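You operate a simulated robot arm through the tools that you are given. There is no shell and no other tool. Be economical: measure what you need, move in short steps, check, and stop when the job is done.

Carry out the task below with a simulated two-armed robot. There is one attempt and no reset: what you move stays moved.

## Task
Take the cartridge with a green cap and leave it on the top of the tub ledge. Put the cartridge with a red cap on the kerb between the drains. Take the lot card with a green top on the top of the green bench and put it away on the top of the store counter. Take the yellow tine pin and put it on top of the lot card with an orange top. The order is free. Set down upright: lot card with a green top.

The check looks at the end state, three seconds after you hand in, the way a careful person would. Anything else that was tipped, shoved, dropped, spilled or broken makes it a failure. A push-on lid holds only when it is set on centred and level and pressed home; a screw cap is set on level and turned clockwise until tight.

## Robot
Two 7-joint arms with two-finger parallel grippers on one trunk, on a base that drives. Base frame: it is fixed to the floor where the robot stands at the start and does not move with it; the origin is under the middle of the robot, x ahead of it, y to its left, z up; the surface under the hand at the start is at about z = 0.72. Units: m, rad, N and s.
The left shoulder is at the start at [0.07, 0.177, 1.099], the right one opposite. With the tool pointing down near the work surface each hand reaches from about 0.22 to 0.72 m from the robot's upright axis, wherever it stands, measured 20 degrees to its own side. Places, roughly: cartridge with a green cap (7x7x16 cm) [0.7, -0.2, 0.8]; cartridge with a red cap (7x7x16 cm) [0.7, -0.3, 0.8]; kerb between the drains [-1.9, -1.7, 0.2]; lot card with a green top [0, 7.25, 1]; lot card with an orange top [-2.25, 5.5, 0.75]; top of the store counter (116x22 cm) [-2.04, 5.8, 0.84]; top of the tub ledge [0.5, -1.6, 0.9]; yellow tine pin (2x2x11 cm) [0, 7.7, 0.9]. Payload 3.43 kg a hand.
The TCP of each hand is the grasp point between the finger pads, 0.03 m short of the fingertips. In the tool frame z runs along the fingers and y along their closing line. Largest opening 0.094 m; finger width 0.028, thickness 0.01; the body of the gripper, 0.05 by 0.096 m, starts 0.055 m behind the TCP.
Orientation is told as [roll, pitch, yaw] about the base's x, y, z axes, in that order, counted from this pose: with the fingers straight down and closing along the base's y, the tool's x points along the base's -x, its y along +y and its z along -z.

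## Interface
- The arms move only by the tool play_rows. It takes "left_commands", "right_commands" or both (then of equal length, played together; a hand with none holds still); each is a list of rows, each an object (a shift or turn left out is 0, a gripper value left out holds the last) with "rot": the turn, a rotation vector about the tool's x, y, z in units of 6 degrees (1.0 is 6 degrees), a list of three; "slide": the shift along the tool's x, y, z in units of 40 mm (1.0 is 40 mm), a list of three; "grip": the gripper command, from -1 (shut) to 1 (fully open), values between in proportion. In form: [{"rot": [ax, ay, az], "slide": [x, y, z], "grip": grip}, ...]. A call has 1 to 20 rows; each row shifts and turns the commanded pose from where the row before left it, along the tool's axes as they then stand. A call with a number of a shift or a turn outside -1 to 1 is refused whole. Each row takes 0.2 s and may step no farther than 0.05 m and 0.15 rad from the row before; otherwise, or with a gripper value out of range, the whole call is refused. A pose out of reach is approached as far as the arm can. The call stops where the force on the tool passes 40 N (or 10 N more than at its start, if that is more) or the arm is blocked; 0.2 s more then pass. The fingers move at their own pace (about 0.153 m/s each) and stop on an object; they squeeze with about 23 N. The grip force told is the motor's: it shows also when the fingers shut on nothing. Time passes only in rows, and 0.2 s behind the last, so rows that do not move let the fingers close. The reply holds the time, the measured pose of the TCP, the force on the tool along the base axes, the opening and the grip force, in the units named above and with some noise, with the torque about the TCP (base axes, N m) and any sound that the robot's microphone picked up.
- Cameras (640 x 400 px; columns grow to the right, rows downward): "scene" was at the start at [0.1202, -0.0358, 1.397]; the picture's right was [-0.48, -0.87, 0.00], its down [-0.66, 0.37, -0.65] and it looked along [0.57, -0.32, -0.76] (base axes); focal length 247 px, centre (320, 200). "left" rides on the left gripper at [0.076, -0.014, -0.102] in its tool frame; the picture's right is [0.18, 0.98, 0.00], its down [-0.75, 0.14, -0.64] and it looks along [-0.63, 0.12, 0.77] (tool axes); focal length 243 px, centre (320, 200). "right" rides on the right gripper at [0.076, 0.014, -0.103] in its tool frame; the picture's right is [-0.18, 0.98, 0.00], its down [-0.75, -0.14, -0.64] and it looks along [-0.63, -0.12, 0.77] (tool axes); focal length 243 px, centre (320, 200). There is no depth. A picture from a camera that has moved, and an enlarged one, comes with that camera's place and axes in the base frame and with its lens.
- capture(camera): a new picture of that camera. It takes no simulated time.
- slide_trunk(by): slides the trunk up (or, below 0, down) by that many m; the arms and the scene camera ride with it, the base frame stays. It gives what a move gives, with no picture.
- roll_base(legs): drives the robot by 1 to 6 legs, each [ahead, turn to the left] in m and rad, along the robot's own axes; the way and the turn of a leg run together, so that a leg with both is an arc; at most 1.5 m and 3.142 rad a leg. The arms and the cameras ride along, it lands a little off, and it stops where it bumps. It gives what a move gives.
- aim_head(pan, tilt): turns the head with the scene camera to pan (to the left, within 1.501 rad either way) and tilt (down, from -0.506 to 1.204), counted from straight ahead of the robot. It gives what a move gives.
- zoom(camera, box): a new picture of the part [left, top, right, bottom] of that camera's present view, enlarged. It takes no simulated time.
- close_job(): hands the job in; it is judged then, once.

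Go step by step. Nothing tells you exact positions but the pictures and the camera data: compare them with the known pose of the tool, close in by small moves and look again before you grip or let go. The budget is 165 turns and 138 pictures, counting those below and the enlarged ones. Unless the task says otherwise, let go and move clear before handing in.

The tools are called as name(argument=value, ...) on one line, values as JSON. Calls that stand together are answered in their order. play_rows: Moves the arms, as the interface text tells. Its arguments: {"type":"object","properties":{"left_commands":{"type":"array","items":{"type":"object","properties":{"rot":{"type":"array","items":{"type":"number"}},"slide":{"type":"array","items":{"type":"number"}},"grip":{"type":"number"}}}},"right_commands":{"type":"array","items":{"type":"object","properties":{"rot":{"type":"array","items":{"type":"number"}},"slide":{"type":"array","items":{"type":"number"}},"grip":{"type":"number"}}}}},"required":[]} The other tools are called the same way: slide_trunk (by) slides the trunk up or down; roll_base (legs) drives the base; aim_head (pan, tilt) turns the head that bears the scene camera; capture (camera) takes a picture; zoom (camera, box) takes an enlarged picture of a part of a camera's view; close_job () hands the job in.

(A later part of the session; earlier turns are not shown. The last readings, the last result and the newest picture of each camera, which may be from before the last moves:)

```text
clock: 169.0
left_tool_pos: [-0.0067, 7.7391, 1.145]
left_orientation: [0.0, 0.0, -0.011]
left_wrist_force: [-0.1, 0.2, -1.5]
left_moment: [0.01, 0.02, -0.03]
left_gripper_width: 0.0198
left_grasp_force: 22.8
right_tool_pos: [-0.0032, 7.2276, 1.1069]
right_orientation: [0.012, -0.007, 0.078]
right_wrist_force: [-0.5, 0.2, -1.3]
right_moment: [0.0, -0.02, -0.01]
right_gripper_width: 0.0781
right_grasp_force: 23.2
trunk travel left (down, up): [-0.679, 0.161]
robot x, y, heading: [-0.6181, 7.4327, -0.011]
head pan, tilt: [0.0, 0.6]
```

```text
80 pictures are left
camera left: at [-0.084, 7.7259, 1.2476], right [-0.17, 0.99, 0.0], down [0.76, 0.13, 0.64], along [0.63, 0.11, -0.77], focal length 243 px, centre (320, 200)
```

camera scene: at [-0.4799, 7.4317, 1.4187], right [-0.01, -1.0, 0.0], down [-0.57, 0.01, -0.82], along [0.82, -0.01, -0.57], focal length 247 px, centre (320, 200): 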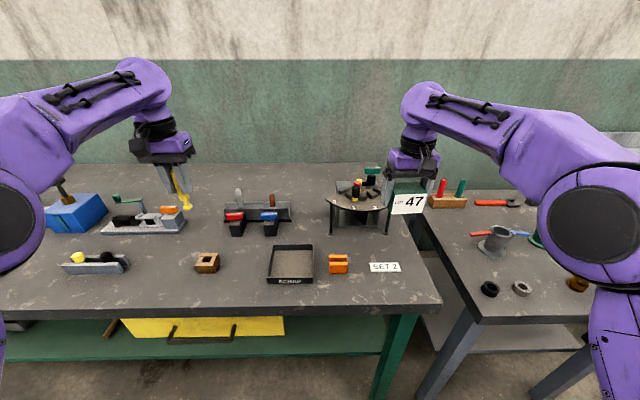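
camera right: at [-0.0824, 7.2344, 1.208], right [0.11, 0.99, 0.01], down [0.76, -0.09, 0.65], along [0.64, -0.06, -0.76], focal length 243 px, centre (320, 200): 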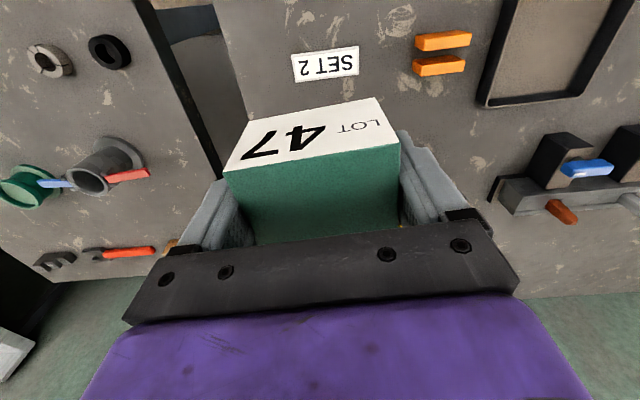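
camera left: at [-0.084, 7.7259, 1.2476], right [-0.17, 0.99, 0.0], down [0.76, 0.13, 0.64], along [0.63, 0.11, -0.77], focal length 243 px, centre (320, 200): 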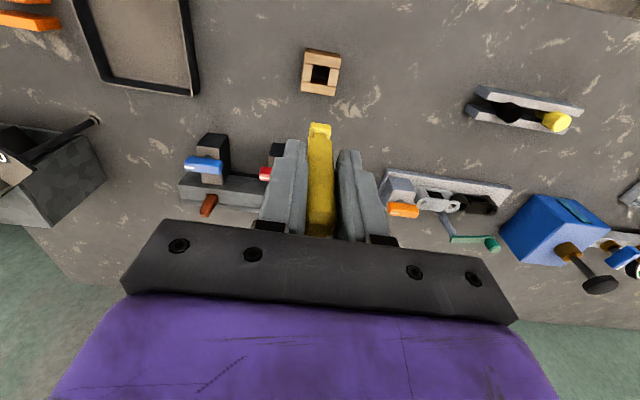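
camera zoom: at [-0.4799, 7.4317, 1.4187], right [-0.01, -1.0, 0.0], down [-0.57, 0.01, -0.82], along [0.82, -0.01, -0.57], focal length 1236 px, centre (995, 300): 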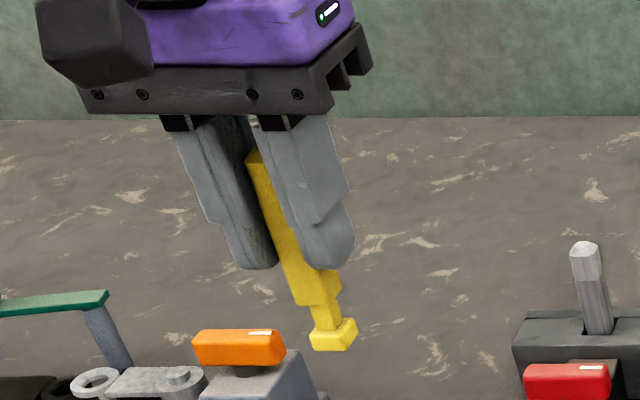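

The pin has a small square foot, so it can stand. I'll retract both hands, back off, and drive down toward the store counter.

play_rows(left_commands=[{"slide": [1, 0, -0.3]}, {"slide": [1, 0, -0.3]}, {"slide": [1, 0, 0]}, {"slide": [1, 0, 0]}, {"slide": [1, 0, 0]}, {}], right_commands=[{"slide": [1, 0, -0.3]}, {"slide": [1, 0, -0.3]}, {"slide": [1, -0.1, 0]}, {"slide": [1, -0.1, 0]}, {"slide": [1, -0.1, 0]}, {}])

roll_base(legs=[[-0.35, 0], [0, -1.56], [1.5, 0]])

aim_head(pan=-1.4, tilt=0.5)

capture(camera="scene")

```text
clock: 170.4
left_tool_pos: [-0.1888, 7.7562, 1.1697]
left_orientation: [-0.022, -0.001, -0.01]
left_wrist_force: [0.9, 1.0, -1.5]
left_moment: [-0.01, 0.04, 0.01]
left_gripper_width: 0.02
left_grasp_force: 22.4
left hand out of reach, approached as far as the arm can: row 5
right_tool_pos: [-0.2046, 7.203, 1.1319]
right_orientation: [0.007, -0.01, 0.078]
right_wrist_force: [-0.1, 0.7, -1.6]
right_moment: [-0.04, 0.02, 0.03]
right_gripper_width: 0.0779
right_grasp_force: 23.3
trunk travel left (down, up): [-0.679, 0.161]
robot x, y, heading: [-0.6253, 7.4295, -0.012]
head pan, tilt: [0.0, 0.6]
```

```text
clock: 183.5
left_tool_pos: [-0.6765, 5.502, 1.1695]
left_orientation: [-0.019, 0.003, -1.592]
left_wrist_force: [0.1, 0.7, -1.1]
left_moment: [0.05, 0.0, -0.01]
left_gripper_width: 0.0198
left_grasp_force: 23.2
right_tool_pos: [-1.2306, 5.5232, 1.1307]
right_orientation: [0.012, -0.011, -1.503]
right_wrist_force: [-0.2, -0.3, -1.3]
right_moment: [-0.02, -0.04, 0.03]
right_gripper_width: 0.0784
right_grasp_force: 23.2
trunk travel left (down, up): [-0.679, 0.161]
robot x, y, heading: [-0.9875, 5.9417, -1.593]
head pan, tilt: [0.0, 0.6]
```

```text
clock: 185.0
left_tool_pos: [-0.6772, 5.5021, 1.1702]
left_orientation: [-0.022, 0.001, -1.591]
left_wrist_force: [0.4, 0.3, -2.7]
left_moment: [0.0, -0.01, 0.02]
left_gripper_width: 0.0198
left_grasp_force: 23.1
right_tool_pos: [-1.2299, 5.5229, 1.1308]
right_orientation: [0.012, -0.01, -1.504]
right_wrist_force: [-1.0, -0.6, -1.2]
right_moment: [0.01, -0.01, -0.02]
right_gripper_width: 0.0779
right_grasp_force: 23.2
trunk travel left (down, up): [-0.679, 0.161]
robot x, y, heading: [-0.995, 5.9383, -1.598]
head pan, tilt: [-1.4, 0.499]
```

```text
79 pictures are left
camera scene: at [-1.0821, 5.8756, 1.4279], right [-0.15, 0.99, 0.0], down [0.47, 0.07, -0.88], along [-0.87, -0.13, -0.48], focal length 247 px, centre (320, 200)
```

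scene: 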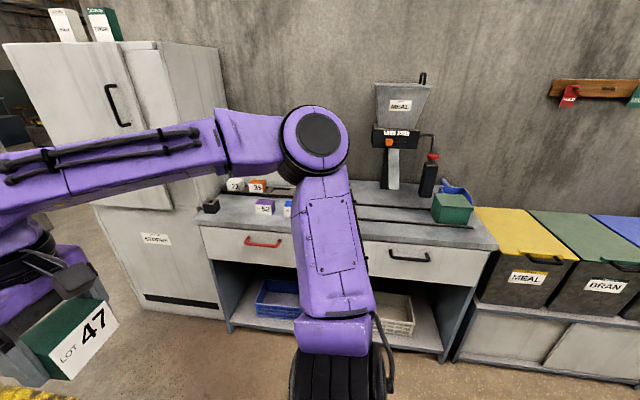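

The store counter carries a few lot cards at its left end. I'll turn to face it.

roll_base(legs=[[0, -1.545]])

aim_head(pan=0.2, tilt=0.5)

capture(camera="scene")

```text
clock: 189.2
left_tool_pos: [-1.421, 5.6097, 1.1681]
left_orientation: [-0.021, 0.005, -3.136]
left_wrist_force: [0.7, 0.1, -1.6]
left_moment: [-0.01, 0.02, 0.01]
left_gripper_width: 0.02
left_grasp_force: 22.5
right_tool_pos: [-1.4127, 6.1643, 1.1307]
right_orientation: [0.011, -0.011, -3.053]
right_wrist_force: [0.5, -0.2, -1.4]
right_moment: [-0.01, -0.01, -0.01]
right_gripper_width: 0.0778
right_grasp_force: 23.2
trunk travel left (down, up): [-0.679, 0.161]
robot x, y, heading: [-0.9907, 5.9349, 3.144]
head pan, tilt: [-1.4, 0.499]
```

```text
clock: 190.9
left_tool_pos: [-1.4205, 5.6112, 1.1684]
left_orientation: [-0.02, 0.002, -3.138]
left_wrist_force: [-0.3, 0.1, -1.0]
left_moment: [0.0, 0.01, 0.01]
left_gripper_width: 0.0199
left_grasp_force: 22.9
right_tool_pos: [-1.4123, 6.1646, 1.1308]
right_orientation: [0.013, -0.011, -3.053]
right_wrist_force: [0.2, -0.9, 0.4]
right_moment: [0.02, -0.04, -0.04]
right_gripper_width: 0.0782
right_grasp_force: 23.5
trunk travel left (down, up): [-0.679, 0.161]
robot x, y, heading: [-0.9915, 5.9379, 3.143]
head pan, tilt: [0.201, 0.499]
```

```text
78 pictures are left
camera scene: at [-1.1306, 5.9215, 1.4279], right [-0.2, 0.98, 0.0], down [0.47, 0.1, -0.88], along [-0.86, -0.17, -0.48], focal length 247 px, centre (320, 200)
```

scene: 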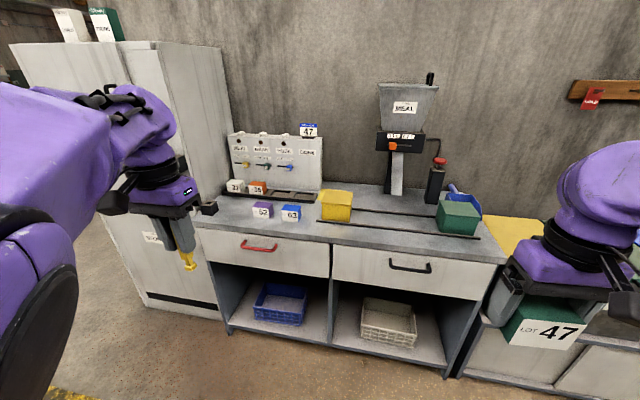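

zoom(camera="scene", box=[185, 115, 345, 235])

zoom(camera="scene", box=[300, 120, 520, 270])

```text
3.33 times, centred on (265, 175) of scene
camera zoom: at [-1.1306, 5.9215, 1.4279], right [-0.2, 0.98, 0.0], down [0.47, 0.1, -0.88], along [-0.86, -0.17, -0.48], focal length 824 px, centre (503, 283)
```

zoom: 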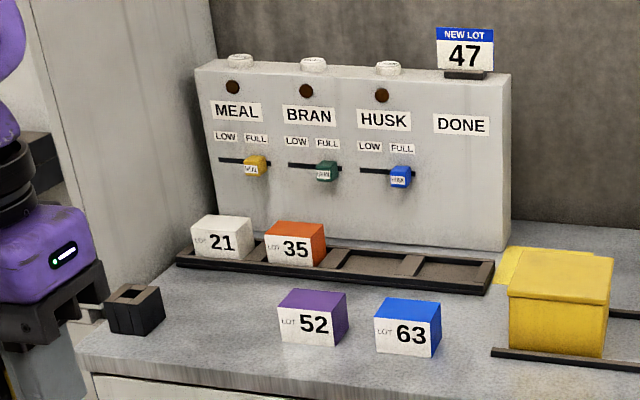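

```text
2.67 times, centred on (410, 195) of scene
camera zoom: at [-1.1306, 5.9215, 1.4279], right [-0.2, 0.98, 0.0], down [0.47, 0.1, -0.88], along [-0.86, -0.17, -0.48], focal length 659 px, centre (80, 213)
```

zoom: 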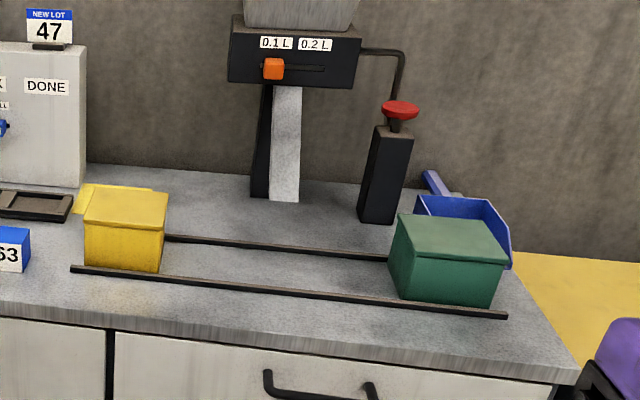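

The orange card "35" sits in a tray near (-2.165, 5.40). For green card 47 I see a free gap between the black socket block and purple 52, at about (-1.99, 5.36) on the counter top. I'll reposition to about (-1.35, 5.25) for the right hand.

roll_base(legs=[[0, 1.115], [0.78, 0], [0, -1.115]])

aim_head(pan=-0.15, tilt=0.6)

capture(camera="scene")

```text
clock: 200.7
left_tool_pos: [-1.7758, 4.9105, 1.1685]
left_orientation: [-0.022, 0.004, 3.139]
left_wrist_force: [-0.4, 0.1, -1.2]
left_moment: [-0.03, -0.01, 0.01]
left_gripper_width: 0.0197
left_grasp_force: 22.9
right_tool_pos: [-1.7639, 5.4646, 1.1312]
right_orientation: [0.013, -0.01, -3.057]
right_wrist_force: [-0.3, -0.8, -0.3]
right_moment: [0.01, -0.04, -0.02]
right_gripper_width: 0.0783
right_grasp_force: 22.6
trunk travel left (down, up): [-0.679, 0.161]
robot x, y, heading: [-1.3453, 5.2362, 3.142]
head pan, tilt: [0.201, 0.499]
```

```text
clock: 201.5
left_tool_pos: [-1.7756, 4.9098, 1.1698]
left_orientation: [-0.022, 0.003, 3.138]
left_wrist_force: [-0.1, 0.8, -2.0]
left_moment: [-0.01, -0.04, -0.03]
left_gripper_width: 0.0197
left_grasp_force: 23.0
right_tool_pos: [-1.7646, 5.4642, 1.1314]
right_orientation: [0.011, -0.012, -3.058]
right_wrist_force: [-0.4, -1.2, -0.7]
right_moment: [-0.05, 0.02, 0.01]
right_gripper_width: 0.078
right_grasp_force: 22.9
trunk travel left (down, up): [-0.679, 0.161]
robot x, y, heading: [-1.3492, 5.2315, 3.141]
head pan, tilt: [-0.15, 0.6]
```

```text
75 pictures are left
camera scene: at [-1.4816, 5.2504, 1.4188], right [0.15, 0.99, 0.0], down [0.56, -0.09, -0.82], along [-0.82, 0.13, -0.57], focal length 247 px, centre (320, 200)
```

scene: 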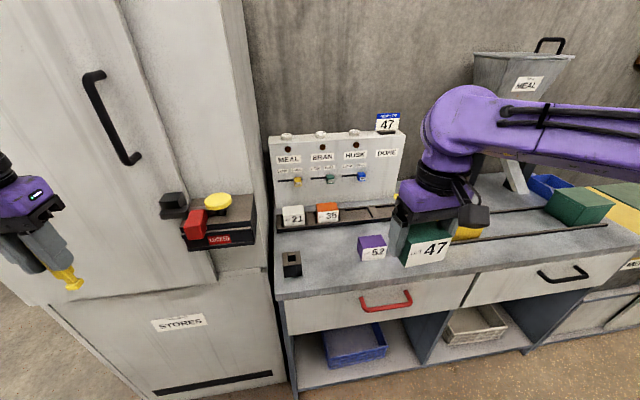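

From here the gap is y 5.27–5.46, so I aim for (-2.0, 5.363), clear of the cabinet's handle box. I'll square the card up and move it above the gap.

play_rows(right_commands=[{"rot": [0, 0, 0.81]}, {"slide": [-0.9, 0.42, 0]}, {"slide": [-0.9, 0.42, 0]}, {"slide": [-0.9, 0.42, 0]}, {"slide": [-0.9, 0.42, 0]}, {"slide": [-0.9, 0.42, 0]}, {"slide": [-0.9, 0.42, 0]}, {"slide": [-0.5, 0, 0]}, {"slide": [0, 0, 0.8]}, {"slide": [0, 0, 0.8]}, {"slide": [0, 0, 0.8]}, {}, {}])

capture(camera="scene")

capture(camera="right")

```text
clock: 204.3
left_tool_pos: [-1.7762, 4.9101, 1.1683]
left_orientation: [-0.021, 0.003, 3.139]
left_wrist_force: [-1.1, -0.3, -2.0]
left_moment: [-0.02, -0.02, 0.0]
left_gripper_width: 0.02
left_grasp_force: 22.9
right_tool_pos: [-1.9909, 5.363, 1.0366]
right_orientation: [0.012, -0.009, 3.14]
right_wrist_force: [0.3, 0.4, -1.3]
right_moment: [-0.03, -0.03, -0.03]
right_gripper_width: 0.0783
right_grasp_force: 23.0
right hand out of reach, approached as far as the arm can: row 8
trunk travel left (down, up): [-0.679, 0.161]
robot x, y, heading: [-1.3467, 5.2345, 3.137]
head pan, tilt: [-0.15, 0.6]
```

```text
74 pictures are left
camera scene: at [-1.4822, 5.2503, 1.4187], right [0.16, 0.99, 0.0], down [0.56, -0.09, -0.82], along [-0.81, 0.13, -0.57], focal length 247 px, centre (320, 200)
```

scene: 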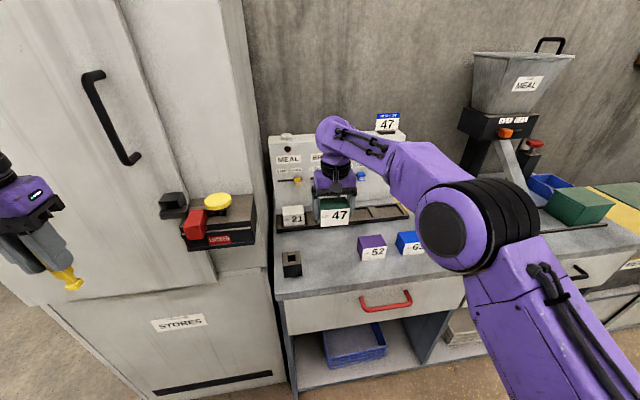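

```text
73 pictures are left
camera right: at [-1.9146, 5.3496, 1.1378], right [-0.19, -0.98, 0.01], down [-0.75, 0.15, 0.65], along [-0.64, 0.11, -0.76], focal length 243 px, centre (320, 200)
```

right: 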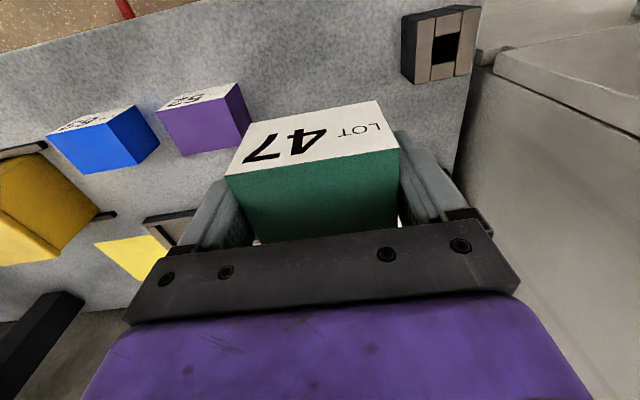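

The card is centred over the gap, between the socket block (edge y ≈ 5.28) and 52 (edge y ≈ 5.45). I'll lower it slowly to contact.

play_rows(right_commands=[{"slide": [0, 0, 0.9]}, {"slide": [0, 0, 0.9]}, {"slide": [0, 0, 0.9]}, {"slide": [0, 0, 0.6]}, {"slide": [0, 0, 0.2]}, {"slide": [0, 0, 0.15]}, {"slide": [0, 0, 0.15]}, {}])

zoom(camera="scene", box=[260, 180, 420, 300])

```text
clock: 206.1
left_tool_pos: [-1.776, 4.9108, 1.1688]
left_orientation: [-0.02, 0.002, 3.14]
left_wrist_force: [-1.3, -0.4, -0.9]
left_moment: [-0.05, 0.03, -0.01]
left_gripper_width: 0.0195
left_grasp_force: 22.9
right_tool_pos: [-1.9929, 5.3604, 0.8867]
right_orientation: [0.012, -0.01, 3.14]
right_wrist_force: [-0.1, -0.1, -1.8]
right_moment: [0.02, 0.0, -0.04]
right_gripper_width: 0.0782
right_grasp_force: 22.6
trunk travel left (down, up): [-0.679, 0.161]
robot x, y, heading: [-1.3407, 5.2343, 3.136]
head pan, tilt: [-0.15, 0.6]
```

```text
3.33 times, centred on (340, 240) of scene
camera zoom: at [-1.4816, 5.2504, 1.4188], right [0.16, 0.99, 0.0], down [0.56, -0.09, -0.82], along [-0.81, 0.13, -0.57], focal length 824 px, centre (253, 67)
```

zoom: 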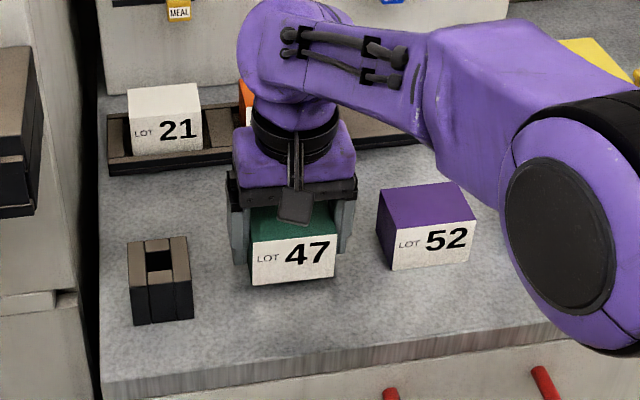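

Still just above the surface. A few more small steps down.

play_rows(right_commands=[{"slide": [0, 0, 0.1]}, {"slide": [0, 0, 0.1]}, {"slide": [0, 0, 0.1]}, {}])

```text
clock: 207.1
left_tool_pos: [-1.7748, 4.9088, 1.17]
left_orientation: [-0.022, 0.002, 3.137]
left_wrist_force: [0.2, 0.1, -1.9]
left_moment: [0.03, -0.03, -0.01]
left_gripper_width: 0.0199
left_grasp_force: 22.9
right_tool_pos: [-1.9923, 5.36, 0.8773]
right_orientation: [0.012, -0.014, 3.139]
right_wrist_force: [-5.6, 0.0, 15.4]
right_moment: [0.35, 0.42, 0.12]
right_gripper_width: 0.0782
right_grasp_force: 23.5
trunk travel left (down, up): [-0.679, 0.161]
robot x, y, heading: [-1.346, 5.2365, 3.139]
head pan, tilt: [-0.15, 0.6]
```

Contact at 15 N. Ease off slightly, open, and rise straight up.

play_rows(right_commands=[{"slide": [0, 0, -0.08]}, {"grip": 1}, {"grip": 1}, {}, {"slide": [0, 0, -0.4]}, {"slide": [0, 0, -0.8]}, {"slide": [0, 0, -1]}, {"slide": [0, 0, -1]}, {"slide": [0, 0, -1]}, {"slide": [0, 0, -1]}, {"slide": [1, 0, -0.5]}, {"slide": [1, 0, 0]}, {"slide": [1, 0, 0]}, {"slide": [0.9, -0.5, 0]}, {"slide": [0.9, -0.5, 0]}, {"slide": [0.9, -0.5, 0]}, {"slide": [0.9, -0.5, 0]}, {}])

zoom(camera="scene", box=[260, 180, 420, 300])

```text
clock: 210.9
left_tool_pos: [-1.7757, 4.9101, 1.1693]
left_orientation: [-0.022, 0.003, 3.139]
left_wrist_force: [-0.5, -0.1, -1.5]
left_moment: [-0.03, -0.03, -0.02]
left_gripper_width: 0.0201
left_grasp_force: 23.3
right_tool_pos: [-1.7271, 5.4411, 1.1025]
right_orientation: [0.012, -0.01, 3.14]
right_wrist_force: [-1.0, 0.5, -0.6]
right_moment: [-0.02, -0.02, 0.02]
right_gripper_width: 0.0939
right_grasp_force: 0.2
trunk travel left (down, up): [-0.679, 0.161]
robot x, y, heading: [-1.3476, 5.233, 3.134]
head pan, tilt: [-0.15, 0.6]
```

```text
3.33 times, centred on (340, 240) of scene
camera zoom: at [-1.4822, 5.2492, 1.4187], right [0.15, 0.99, 0.0], down [0.56, -0.09, -0.82], along [-0.81, 0.13, -0.57], focal length 824 px, centre (253, 67)
```

zoom: 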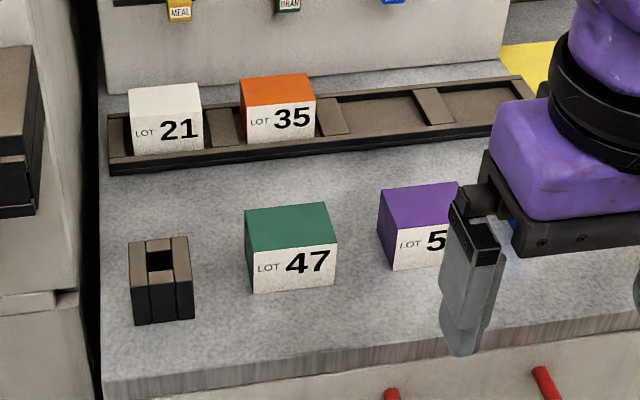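

Green card 47 stands upright on the counter. Orange 35's top centre is about (-2.17, 5.386). Now I'll tuck the left hand inward and shift the base to about (-1.48, 5.58) for the pin.

play_rows(left_commands=[{"slide": [0, -1, 0]}, {"slide": [0, -1, 0]}, {"slide": [0, -1, 0]}, {}], right_commands=[{"slide": [0.5, -0.8, 0]}, {"slide": [0, -0.8, 0]}, {}, {}])

roll_base(legs=[[-0.4, 0], [0, -0.577], [0.62, 0], [0, 0.577]])

aim_head(pan=0.15, tilt=0.6)

capture(camera="scene")

capture(camera="left")

```text
clock: 211.9
left_tool_pos: [-1.818, 5.0116, 1.1718]
left_orientation: [-0.041, 0.004, -3.138]
left_wrist_force: [-0.4, -0.1, -1.0]
left_moment: [0.01, -0.02, 0.01]
left_gripper_width: 0.0196
left_grasp_force: 22.9
left hand out of reach, approached as far as the arm can: row 1, 2, 3
right_tool_pos: [-1.7046, 5.5064, 1.0998]
right_orientation: [0.013, -0.01, 3.14]
right_wrist_force: [-0.1, -0.2, -0.3]
right_moment: [-0.01, 0.0, 0.0]
right_gripper_width: 0.0938
right_grasp_force: 0.2
trunk travel left (down, up): [-0.679, 0.161]
robot x, y, heading: [-1.345, 5.2355, 3.137]
head pan, tilt: [-0.15, 0.6]
```

```text
clock: 220.6
left_tool_pos: [-1.9362, 5.3539, 1.1737]
left_orientation: [-0.041, 0.005, 3.131]
left_wrist_force: [-0.9, 1.0, -1.1]
left_moment: [-0.01, 0.0, 0.02]
left_gripper_width: 0.0197
left_grasp_force: 22.7
right_tool_pos: [-1.8198, 5.8479, 1.1001]
right_orientation: [0.012, -0.01, 3.132]
right_wrist_force: [0.3, 0.7, 0.4]
right_moment: [0.05, 0.01, 0.0]
right_gripper_width: 0.0941
right_grasp_force: 0.0
trunk travel left (down, up): [-0.679, 0.161]
robot x, y, heading: [-1.4662, 5.5721, 3.124]
head pan, tilt: [-0.15, 0.6]
```

```text
clock: 221.4
left_tool_pos: [-1.9369, 5.3534, 1.174]
left_orientation: [-0.045, 0.003, 3.135]
left_wrist_force: [-0.1, -0.2, -2.1]
left_moment: [0.0, 0.02, 0.01]
left_gripper_width: 0.0198
left_grasp_force: 23.0
right_tool_pos: [-1.8191, 5.8485, 1.0993]
right_orientation: [0.011, -0.009, 3.131]
right_wrist_force: [1.0, 0.1, 0.5]
right_moment: [-0.01, 0.03, -0.01]
right_gripper_width: 0.0939
right_grasp_force: 0.1
trunk travel left (down, up): [-0.679, 0.161]
robot x, y, heading: [-1.4639, 5.5728, 3.126]
head pan, tilt: [0.15, 0.6]
```

```text
70 pictures are left
camera scene: at [-1.5985, 5.5637, 1.4188], right [-0.13, 0.99, 0.0], down [0.56, 0.08, -0.82], along [-0.82, -0.11, -0.57], focal length 247 px, centre (320, 200)
```

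scene: 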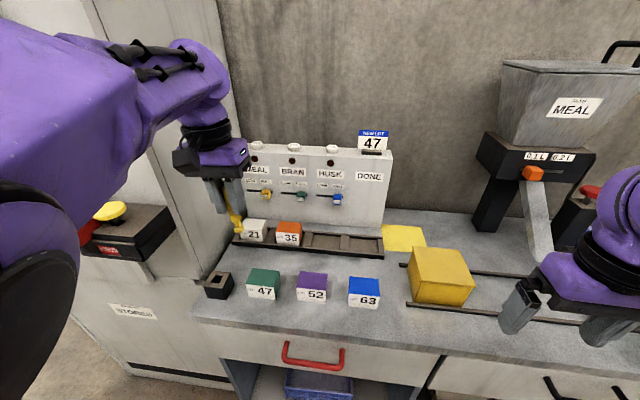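

```text
69 pictures are left
camera left: at [-1.8612, 5.3634, 1.2769], right [0.18, -0.98, -0.04], down [-0.76, -0.16, 0.63], along [-0.63, -0.08, -0.77], focal length 243 px, centre (320, 200)
```

left: 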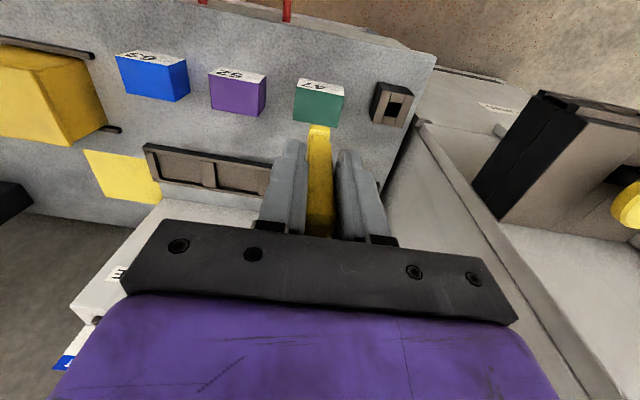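

The left hand is above the cards, slightly rolled due to reach limits. I'll move it forward over orange 35 and re-check its tilt.

play_rows(left_commands=[{"slide": [-0.9, -0.13, 0]}, {"slide": [-0.9, -0.13, 0]}, {"slide": [-0.9, -0.13, 0]}, {"slide": [-0.9, -0.13, 0]}, {"slide": [-0.9, -0.13, 0]}, {"slide": [-0.9, -0.13, 0]}, {}, {}])

capture(camera="scene")

capture(camera="left")

```text
clock: 223.2
left_tool_pos: [-2.1055, 5.3788, 1.1684]
left_orientation: [-0.042, 0.003, 3.133]
left_wrist_force: [-0.5, 0.2, -2.0]
left_moment: [-0.01, 0.01, -0.02]
left_gripper_width: 0.0199
left_grasp_force: 23.1
left hand out of reach, approached as far as the arm can: row 5, 6
right_tool_pos: [-1.8196, 5.8464, 1.1006]
right_orientation: [0.013, -0.01, 3.13]
right_wrist_force: [0.6, -0.2, -0.1]
right_moment: [0.01, -0.03, 0.0]
right_gripper_width: 0.0938
right_grasp_force: 0.1
trunk travel left (down, up): [-0.679, 0.161]
robot x, y, heading: [-1.4627, 5.5747, 3.128]
head pan, tilt: [0.15, 0.6]
```

```text
68 pictures are left
camera scene: at [-1.599, 5.5636, 1.4187], right [-0.13, 0.99, 0.0], down [0.56, 0.08, -0.82], along [-0.82, -0.11, -0.57], focal length 247 px, centre (320, 200)
```

scene: 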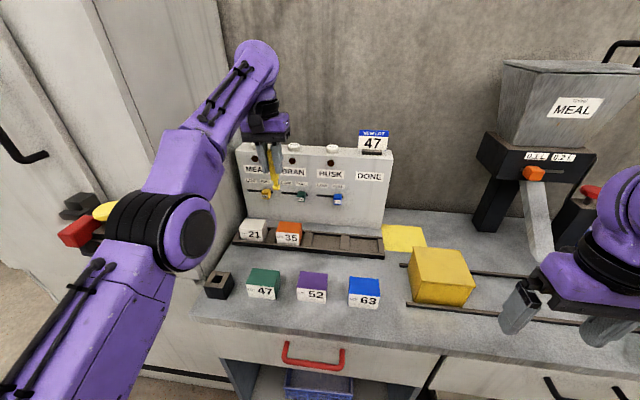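

```text
67 pictures are left
camera left: at [-2.0308, 5.3893, 1.271], right [0.18, -0.98, -0.04], down [-0.76, -0.16, 0.63], along [-0.63, -0.08, -0.77], focal length 243 px, centre (320, 200)
```

left: 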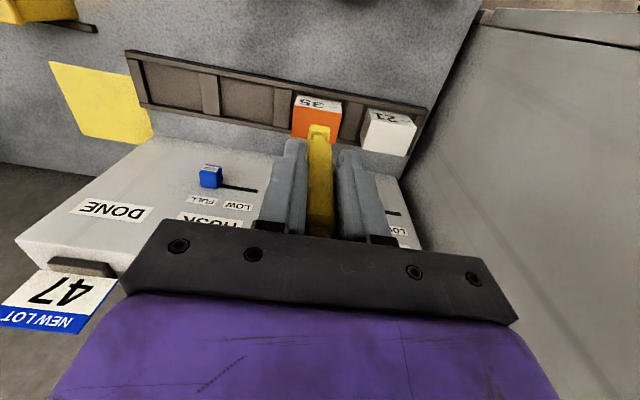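

The left elbow comes close to the cabinet's handle box here. I'll retract, raise the trunk, and re-approach from farther right with the body angled left so the elbow stays clear.

play_rows(left_commands=[{"slide": [1, -0.1, 0]}, {"slide": [1, -0.1, 0]}, {"slide": [1, -0.1, 0]}, {"slide": [1, -0.1, 0]}, {"slide": [1, -0.1, 0]}, {}])

slide_trunk(by=0.14)

roll_base(legs=[[-0.3, 0], [0, -0.49], [0.41, 0], [0, 0.81]])

aim_head(pan=0.0, tilt=0.65)

capture(camera="scene")

```text
clock: 224.6
left_tool_pos: [-1.9039, 5.4036, 1.1697]
left_orientation: [-0.039, 0.003, 3.132]
left_wrist_force: [-0.7, 1.0, -0.8]
left_moment: [-0.04, -0.02, -0.02]
left_gripper_width: 0.0197
left_grasp_force: 22.9
right_tool_pos: [-1.8194, 5.8497, 1.0996]
right_orientation: [0.015, -0.009, 3.129]
right_wrist_force: [-0.2, 0.3, -0.7]
right_moment: [-0.04, 0.02, 0.03]
right_gripper_width: 0.094
right_grasp_force: 0.0
trunk travel left (down, up): [-0.679, 0.161]
robot x, y, heading: [-1.4649, 5.5793, 3.128]
head pan, tilt: [0.15, 0.6]
```

```text
clock: 226.3
left_tool_pos: [-1.9038, 5.3993, 1.3089]
left_orientation: [-0.04, 0.005, 3.132]
left_wrist_force: [0.5, 0.2, -2.2]
left_moment: [0.02, -0.07, 0.03]
left_gripper_width: 0.0198
left_grasp_force: 22.7
right_tool_pos: [-1.8199, 5.8481, 1.2385]
right_orientation: [0.012, -0.009, 3.131]
right_wrist_force: [0.1, -0.4, -0.1]
right_moment: [-0.02, 0.0, -0.01]
right_gripper_width: 0.0939
right_grasp_force: 0.1
trunk travel left (down, up): [-0.819, 0.021]
robot x, y, heading: [-1.4623, 5.5744, 3.124]
head pan, tilt: [0.15, 0.6]
```

```text
clock: 233.9
left_tool_pos: [-1.8895, 5.4643, 1.3083]
left_orientation: [-0.041, 0.003, -2.834]
left_wrist_force: [0.8, -0.1, -2.6]
left_moment: [0.0, 0.02, -0.02]
left_gripper_width: 0.0199
left_grasp_force: 22.2
right_tool_pos: [-1.9496, 5.9167, 1.2402]
right_orientation: [0.013, -0.011, -2.836]
right_wrist_force: [-0.4, 0.0, -0.3]
right_moment: [0.01, -0.02, 0.0]
right_gripper_width: 0.094
right_grasp_force: 0.1
trunk travel left (down, up): [-0.819, 0.021]
robot x, y, heading: [-1.5243, 5.7622, -2.84]
head pan, tilt: [0.15, 0.6]
```

```text
clock: 234.7
left_tool_pos: [-1.8897, 5.4639, 1.3091]
left_orientation: [-0.04, 0.002, -2.833]
left_wrist_force: [-0.6, -0.6, -1.7]
left_moment: [-0.03, -0.03, 0.01]
left_gripper_width: 0.0197
left_grasp_force: 22.9
right_tool_pos: [-1.9496, 5.9164, 1.2399]
right_orientation: [0.012, -0.009, -2.836]
right_wrist_force: [0.2, -0.3, -0.4]
right_moment: [0.01, -0.03, -0.01]
right_gripper_width: 0.0939
right_grasp_force: 0.0
trunk travel left (down, up): [-0.819, 0.021]
robot x, y, heading: [-1.526, 5.7674, -2.839]
head pan, tilt: [0.0, 0.649]
```

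```text
66 pictures are left
camera scene: at [-1.6539, 5.7272, 1.5545], right [-0.3, 0.95, 0.0], down [0.58, 0.18, -0.8], along [-0.76, -0.24, -0.6], focal length 247 px, centre (320, 200)
```

scene: 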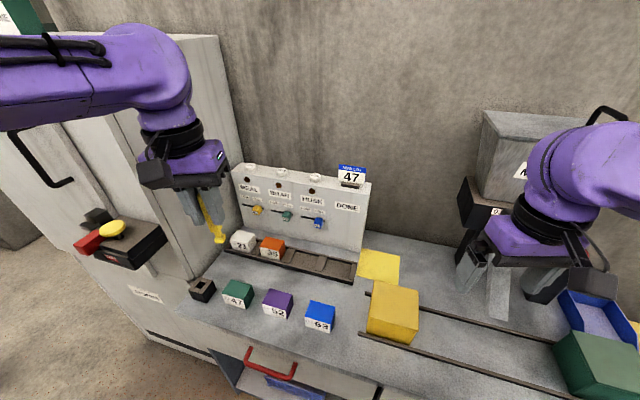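

Good clearance now: the elbow is well away from the handle box. I'll level the tool and move over the orange card while descending somewhat.

play_rows(left_commands=[{"rot": [-0.4, 0, 0]}, {"slide": [-0.8, -0.03, 0.5]}, {"slide": [-0.8, -0.03, 0.5]}, {"slide": [-0.8, -0.03, 0.5]}, {"slide": [-0.8, -0.03, 0.5]}, {"slide": [-0.8, -0.03, 0.5]}, {"slide": [-0.8, -0.03, 0.5]}, {"slide": [-0.8, -0.03, 0.5]}, {"slide": [-0.8, -0.03, 0.5]}, {"slide": [-0.5, 0, 0]}, {}, {}])

capture(camera="scene")

capture(camera="left")

```text
clock: 237.2
left_tool_pos: [-2.1256, 5.3955, 1.1501]
left_orientation: [0.002, 0.007, -2.832]
left_wrist_force: [-0.9, -0.1, -2.3]
left_moment: [0.03, -0.01, 0.01]
left_gripper_width: 0.0199
left_grasp_force: 23.0
left hand out of reach, approached as far as the arm can: row 9, 10
right_tool_pos: [-1.9505, 5.9152, 1.2393]
right_orientation: [0.011, -0.008, -2.837]
right_wrist_force: [-0.9, 0.4, -0.2]
right_moment: [0.02, -0.06, 0.0]
right_gripper_width: 0.094
right_grasp_force: 0.0
trunk travel left (down, up): [-0.819, 0.021]
robot x, y, heading: [-1.5254, 5.7645, -2.841]
head pan, tilt: [0.0, 0.649]
```

```text
65 pictures are left
camera scene: at [-1.6551, 5.7268, 1.5544], right [-0.3, 0.95, 0.0], down [0.58, 0.18, -0.8], along [-0.76, -0.24, -0.61], focal length 247 px, centre (320, 200)
```

scene: 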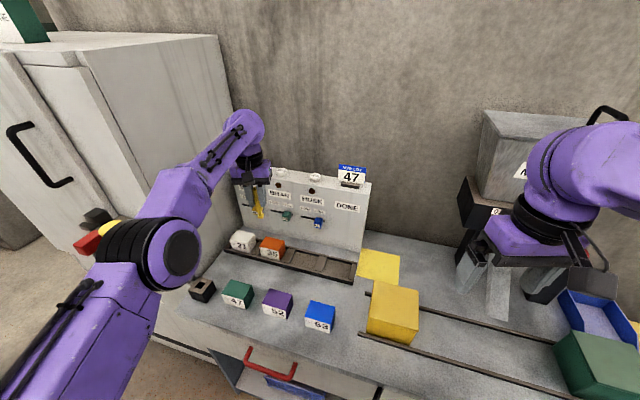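

```text
64 pictures are left
camera left: at [-2.0593, 5.4336, 1.2523], right [0.47, -0.88, 0.0], down [-0.68, -0.36, 0.64], along [-0.56, -0.3, -0.77], focal length 243 px, centre (320, 200)
```

left: 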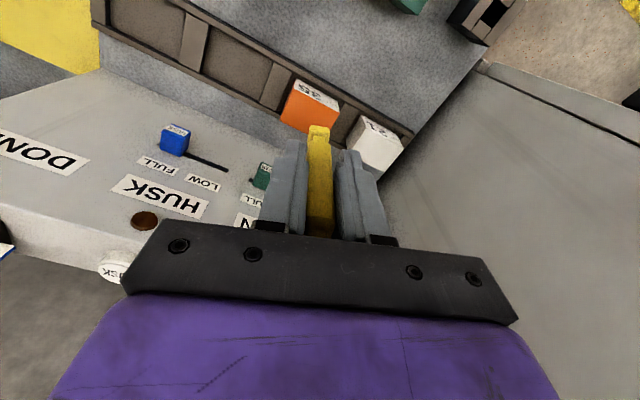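

Orange's top centre again computes to (-2.173, 5.388). I'll descend 10 cm to gain reach, then shift over it.

play_rows(left_commands=[{"slide": [0, 0, 0.9]}, {"slide": [0, 0, 0.9]}, {"slide": [0, 0, 0.7]}, {"slide": [-0.58, -0.07, 0]}, {"slide": [-0.58, -0.07, 0]}, {}, {}])

capture(camera="left")

capture(camera="scene")

```text
clock: 238.8
left_tool_pos: [-2.1329, 5.3926, 1.0512]
left_orientation: [0.001, 0.007, -2.833]
left_wrist_force: [0.3, 0.4, -1.5]
left_moment: [-0.01, 0.01, 0.02]
left_gripper_width: 0.0198
left_grasp_force: 22.9
left hand out of reach, approached as far as the arm can: row 4, 5
right_tool_pos: [-1.9493, 5.9159, 1.2398]
right_orientation: [0.011, -0.009, -2.836]
right_wrist_force: [0.1, -0.4, -0.3]
right_moment: [0.0, 0.0, -0.03]
right_gripper_width: 0.0941
right_grasp_force: 0.0
trunk travel left (down, up): [-0.819, 0.021]
robot x, y, heading: [-1.5245, 5.7654, -2.839]
head pan, tilt: [0.0, 0.649]
```

```text
63 pictures are left
camera left: at [-2.0667, 5.4298, 1.153], right [0.47, -0.88, 0.0], down [-0.68, -0.36, 0.64], along [-0.56, -0.3, -0.77], focal length 243 px, centre (320, 200)
```

left: 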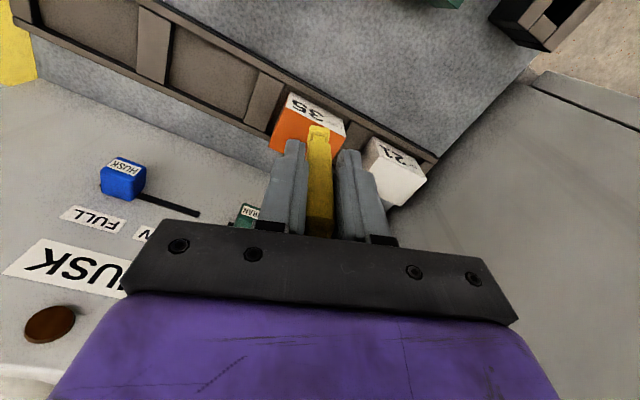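

```text
62 pictures are left
camera scene: at [-1.6545, 5.7271, 1.5545], right [-0.3, 0.95, 0.0], down [0.58, 0.18, -0.8], along [-0.76, -0.24, -0.61], focal length 247 px, centre (320, 200)
```

scene: 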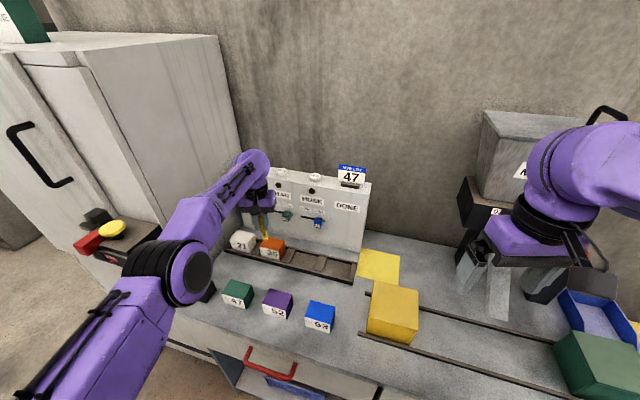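

The arm reach falls 4 cm short with this stance. I'll pull back, turn the body right by 0.45 rad so the shoulder comes nearer, and retry.

play_rows(left_commands=[{"slide": [0, 0, -1]}, {"slide": [0, 0, -1]}, {"slide": [0.8, 0, -0.6]}, {"slide": [0.9, 0, -0.4]}, {"slide": [0.9, 0, -0.4]}, {"slide": [0.9, 0, 0]}, {"slide": [0.9, 0, 0]}, {"slide": [0.9, 0, 0]}, {"slide": [0.9, 0, 0]}, {}])

roll_base(legs=[[0, -0.45]])

capture(camera="scene")

```text
clock: 241.1
left_tool_pos: [-1.8929, 5.4632, 1.1848]
left_orientation: [0.0, 0.007, -2.831]
left_wrist_force: [-0.8, 0.5, -2.1]
left_moment: [0.02, 0.0, 0.03]
left_gripper_width: 0.0197
left_grasp_force: 22.8
left hand out of reach, approached as far as the arm can: row 2
right_tool_pos: [-1.9495, 5.9151, 1.2394]
right_orientation: [0.01, -0.01, -2.837]
right_wrist_force: [-0.2, 0.7, -0.7]
right_moment: [0.04, 0.02, -0.02]
right_gripper_width: 0.0939
right_grasp_force: 0.0
trunk travel left (down, up): [-0.819, 0.021]
robot x, y, heading: [-1.5245, 5.765, -2.837]
head pan, tilt: [0.0, 0.649]
```

```text
clock: 242.8
left_tool_pos: [-1.9864, 5.6552, 1.1872]
left_orientation: [0.0, 0.005, 2.999]
left_wrist_force: [-0.1, 0.2, -2.1]
left_moment: [0.02, 0.0, 0.01]
left_gripper_width: 0.0199
left_grasp_force: 22.9
right_tool_pos: [-1.8413, 6.0862, 1.2413]
right_orientation: [0.01, -0.008, 2.994]
right_wrist_force: [0.7, -0.9, 0.1]
right_moment: [0.02, 0.0, 0.03]
right_gripper_width: 0.0938
right_grasp_force: 0.1
trunk travel left (down, up): [-0.819, 0.021]
robot x, y, heading: [-1.5278, 5.7686, 2.992]
head pan, tilt: [0.0, 0.649]
```

```text
61 pictures are left
camera scene: at [-1.6588, 5.7877, 1.5545], right [0.15, 0.99, 0.0], down [0.6, -0.09, -0.8], along [-0.79, 0.12, -0.6], focal length 247 px, centre (320, 200)
```

scene: 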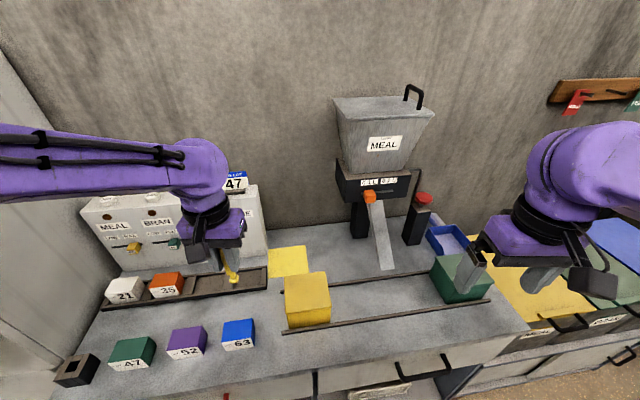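

Now move the left hand over the orange card: sideways toward it, forward, then partway down.

play_rows(left_commands=[{"slide": [-0.4, 0.91, 0]}, {"slide": [-0.4, 0.91, 0]}, {"slide": [-0.4, 0.91, 0]}, {"slide": [-0.4, 0.91, 0]}, {"slide": [-0.4, 0.91, 0]}, {"slide": [-0.4, 0.91, 0]}, {"slide": [-0.4, 0.91, 0]}, {"slide": [-0.4, 0.91, 0]}, {"slide": [-0.45, 0, 0.4]}, {"slide": [0, 0, 0.9]}, {"slide": [0, 0, 0.9]}, {"slide": [0, 0, 0.8]}, {}, {}])

capture(camera="left")

capture(camera="scene")

```text
clock: 245.8
left_tool_pos: [-2.1726, 5.3893, 1.065]
left_orientation: [0.001, 0.007, 2.997]
left_wrist_force: [0.5, -0.3, -1.2]
left_moment: [0.01, -0.05, -0.03]
left_gripper_width: 0.0198
left_grasp_force: 22.9
right_tool_pos: [-1.8409, 6.0863, 1.2394]
right_orientation: [0.01, -0.008, 2.995]
right_wrist_force: [-0.2, -0.5, 0.3]
right_moment: [0.01, 0.02, -0.02]
right_gripper_width: 0.0937
right_grasp_force: 0.0
trunk travel left (down, up): [-0.819, 0.021]
robot x, y, heading: [-1.5275, 5.7659, 2.989]
head pan, tilt: [0.0, 0.649]
```

```text
60 pictures are left
camera left: at [-2.0962, 5.3925, 1.1684], right [0.04, -1.0, 0.0], down [-0.77, -0.03, 0.64], along [-0.64, -0.03, -0.77], focal length 243 px, centre (320, 200)
```

left: 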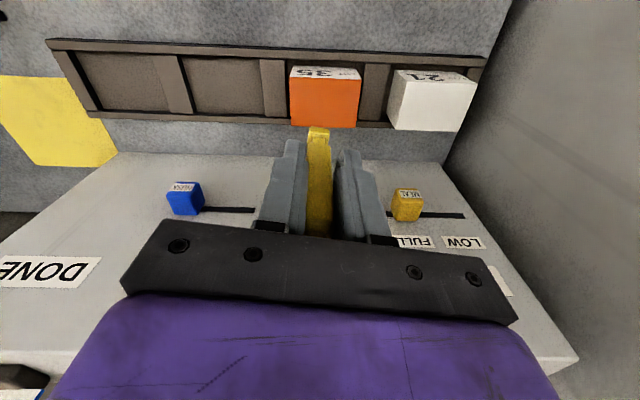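

```text
59 pictures are left
camera scene: at [-1.6586, 5.7882, 1.5545], right [0.15, 0.99, 0.0], down [0.6, -0.09, -0.8], along [-0.79, 0.12, -0.6], focal length 247 px, centre (320, 200)
```

scene: 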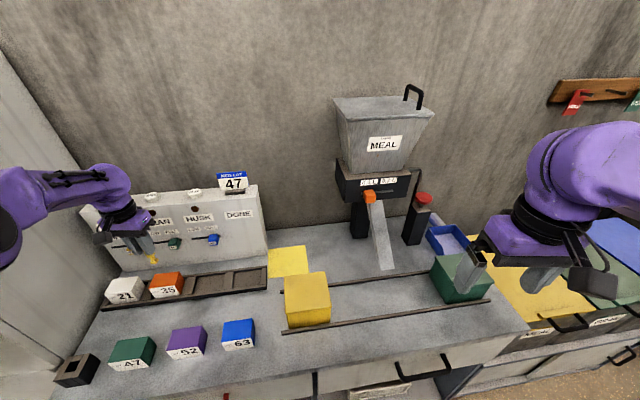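

The pin foot is within about 7 mm of the card's centre. I'll trim and lower to just above the card, then look.

play_rows(left_commands=[{"slide": [-0.1, 0.17, 0.4]}, {"slide": [0, 0, 0.6]}, {"slide": [0, 0, 0.5]}, {}])

capture(camera="left")

aim_head(pan=0.6, tilt=0.65)

capture(camera="scene")

```text
clock: 246.8
left_tool_pos: [-2.1766, 5.3817, 1.0061]
left_orientation: [-0.001, 0.003, 2.999]
left_wrist_force: [-0.4, 0.1, -0.6]
left_moment: [-0.01, -0.02, -0.04]
left_gripper_width: 0.0197
left_grasp_force: 22.8
right_tool_pos: [-1.8417, 6.0856, 1.2397]
right_orientation: [0.013, -0.009, 2.996]
right_wrist_force: [-0.3, 0.1, 0.2]
right_moment: [0.0, 0.02, 0.01]
right_gripper_width: 0.094
right_grasp_force: 0.0
trunk travel left (down, up): [-0.819, 0.021]
robot x, y, heading: [-1.5251, 5.7657, 2.989]
head pan, tilt: [0.0, 0.649]
```

```text
58 pictures are left
camera left: at [-2.1007, 5.3853, 1.1086], right [0.04, -1.0, 0.0], down [-0.77, -0.03, 0.64], along [-0.64, -0.03, -0.77], focal length 243 px, centre (320, 200)
```

left: 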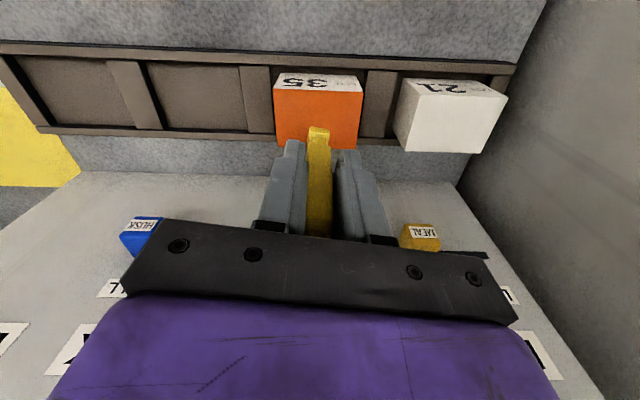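

```text
clock: 247.8
left_tool_pos: [-2.1768, 5.3818, 1.0067]
left_orientation: [0.002, 0.004, 2.997]
left_wrist_force: [-0.2, 0.3, -1.7]
left_moment: [0.0, 0.0, -0.03]
left_gripper_width: 0.0198
left_grasp_force: 23.0
right_tool_pos: [-1.842, 6.0852, 1.2404]
right_orientation: [0.011, -0.008, 2.995]
right_wrist_force: [0.5, -1.1, 0.4]
right_moment: [0.02, 0.0, -0.04]
right_gripper_width: 0.0941
right_grasp_force: 0.1
trunk travel left (down, up): [-0.819, 0.021]
robot x, y, heading: [-1.5245, 5.7658, 2.987]
head pan, tilt: [0.6, 0.649]
```

```text
57 pictures are left
camera scene: at [-1.6512, 5.7377, 1.5545], right [-0.43, 0.9, 0.0], down [0.54, 0.26, -0.8], along [-0.72, -0.35, -0.6], focal length 247 px, centre (320, 200)
```

scene: 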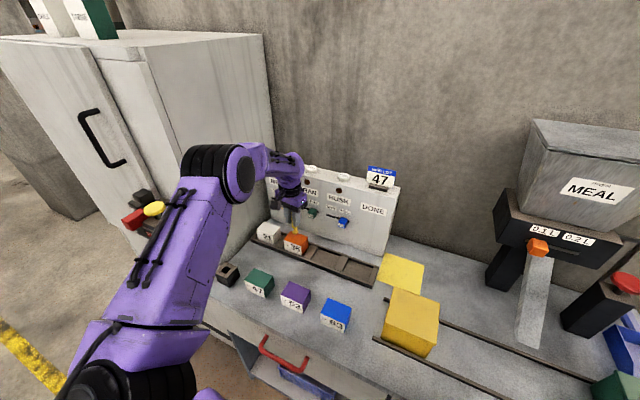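

Well centred. I'll lower gently in small steps to contact.

play_rows(left_commands=[{"slide": [0, 0, 0.15]}, {"slide": [0, 0, 0.15]}, {"slide": [0, 0, 0.1]}, {"slide": [0, 0, 0.1]}, {}])

zoom(camera="scene", box=[240, 150, 350, 270])

```text
clock: 249.0
left_tool_pos: [-2.1768, 5.3814, 0.9843]
left_orientation: [0.0, 0.006, 2.998]
left_wrist_force: [-0.4, 0.5, -1.8]
left_moment: [-0.01, -0.01, 0.02]
left_gripper_width: 0.0198
left_grasp_force: 22.8
right_tool_pos: [-1.8409, 6.0865, 1.2412]
right_orientation: [0.013, -0.009, 2.995]
right_wrist_force: [0.5, -0.2, 0.5]
right_moment: [-0.02, -0.02, 0.0]
right_gripper_width: 0.0941
right_grasp_force: 0.1
trunk travel left (down, up): [-0.819, 0.021]
robot x, y, heading: [-1.5249, 5.7665, 2.994]
head pan, tilt: [0.6, 0.649]
```

```text
3.33 times, centred on (295, 210) of scene
camera zoom: at [-1.6511, 5.7376, 1.5545], right [-0.44, 0.9, 0.0], down [0.54, 0.26, -0.8], along [-0.72, -0.35, -0.6], focal length 824 px, centre (403, 167)
```

zoom: 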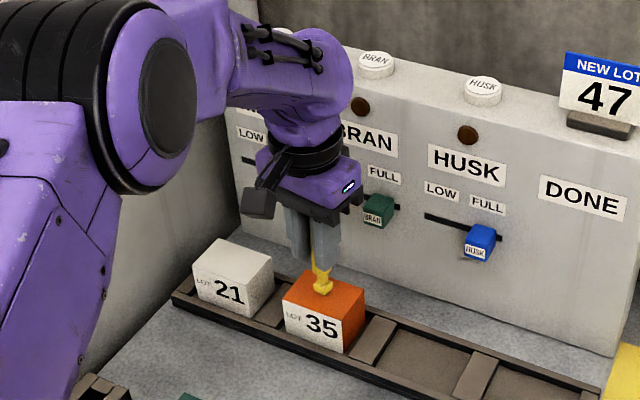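

Pin foot is just above the orange top. Continue in tiny steps.

play_rows(left_commands=[{"slide": [0, 0, 0.07]}, {"slide": [0, 0, 0.07]}, {}])

```text
clock: 249.8
left_tool_pos: [-2.1759, 5.3804, 0.9808]
left_orientation: [0.002, 0.005, 2.998]
left_wrist_force: [0.2, -0.3, 1.4]
left_moment: [0.01, 0.06, 0.0]
left_gripper_width: 0.0198
left_grasp_force: 23.0
right_tool_pos: [-1.8402, 6.0864, 1.2409]
right_orientation: [0.013, -0.01, 2.995]
right_wrist_force: [0.7, -0.8, 0.6]
right_moment: [0.0, 0.03, 0.0]
right_gripper_width: 0.0939
right_grasp_force: 0.1
trunk travel left (down, up): [-0.819, 0.021]
robot x, y, heading: [-1.5257, 5.7677, 2.991]
head pan, tilt: [0.6, 0.649]
```

play_rows(left_commands=[{"slide": [0, 0, 0.05]}, {}])

zoom(camera="scene", box=[265, 195, 325, 265])

```text
clock: 250.4
left_tool_pos: [-2.1761, 5.3812, 0.9807]
left_orientation: [0.001, -0.001, 3.0]
left_wrist_force: [-3.7, -1.1, 11.9]
left_moment: [-0.05, 0.42, 0.07]
left_gripper_width: 0.02
left_grasp_force: 23.2
right_tool_pos: [-1.8403, 6.0873, 1.24]
right_orientation: [0.013, -0.01, 2.994]
right_wrist_force: [0.7, 0.1, -0.6]
right_moment: [-0.02, -0.02, -0.02]
right_gripper_width: 0.094
right_grasp_force: 0.0
trunk travel left (down, up): [-0.819, 0.021]
robot x, y, heading: [-1.526, 5.7685, 2.99]
head pan, tilt: [0.6, 0.649]
```

```text
5.71 times, centred on (295, 230) of scene
camera zoom: at [-1.649, 5.7388, 1.5549], right [-0.44, 0.9, 0.0], down [0.54, 0.26, -0.8], along [-0.72, -0.35, -0.6], focal length 1413 px, centre (463, 29)
```

zoom: 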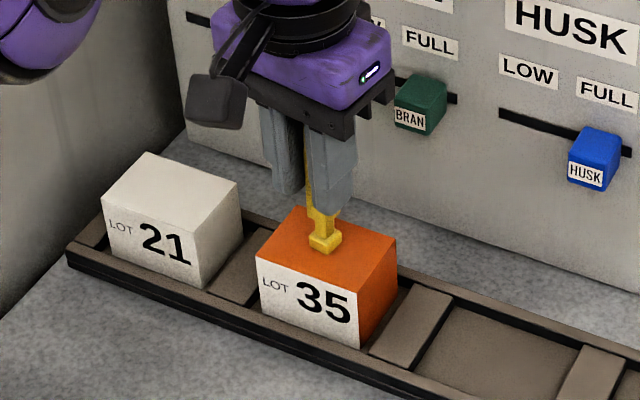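

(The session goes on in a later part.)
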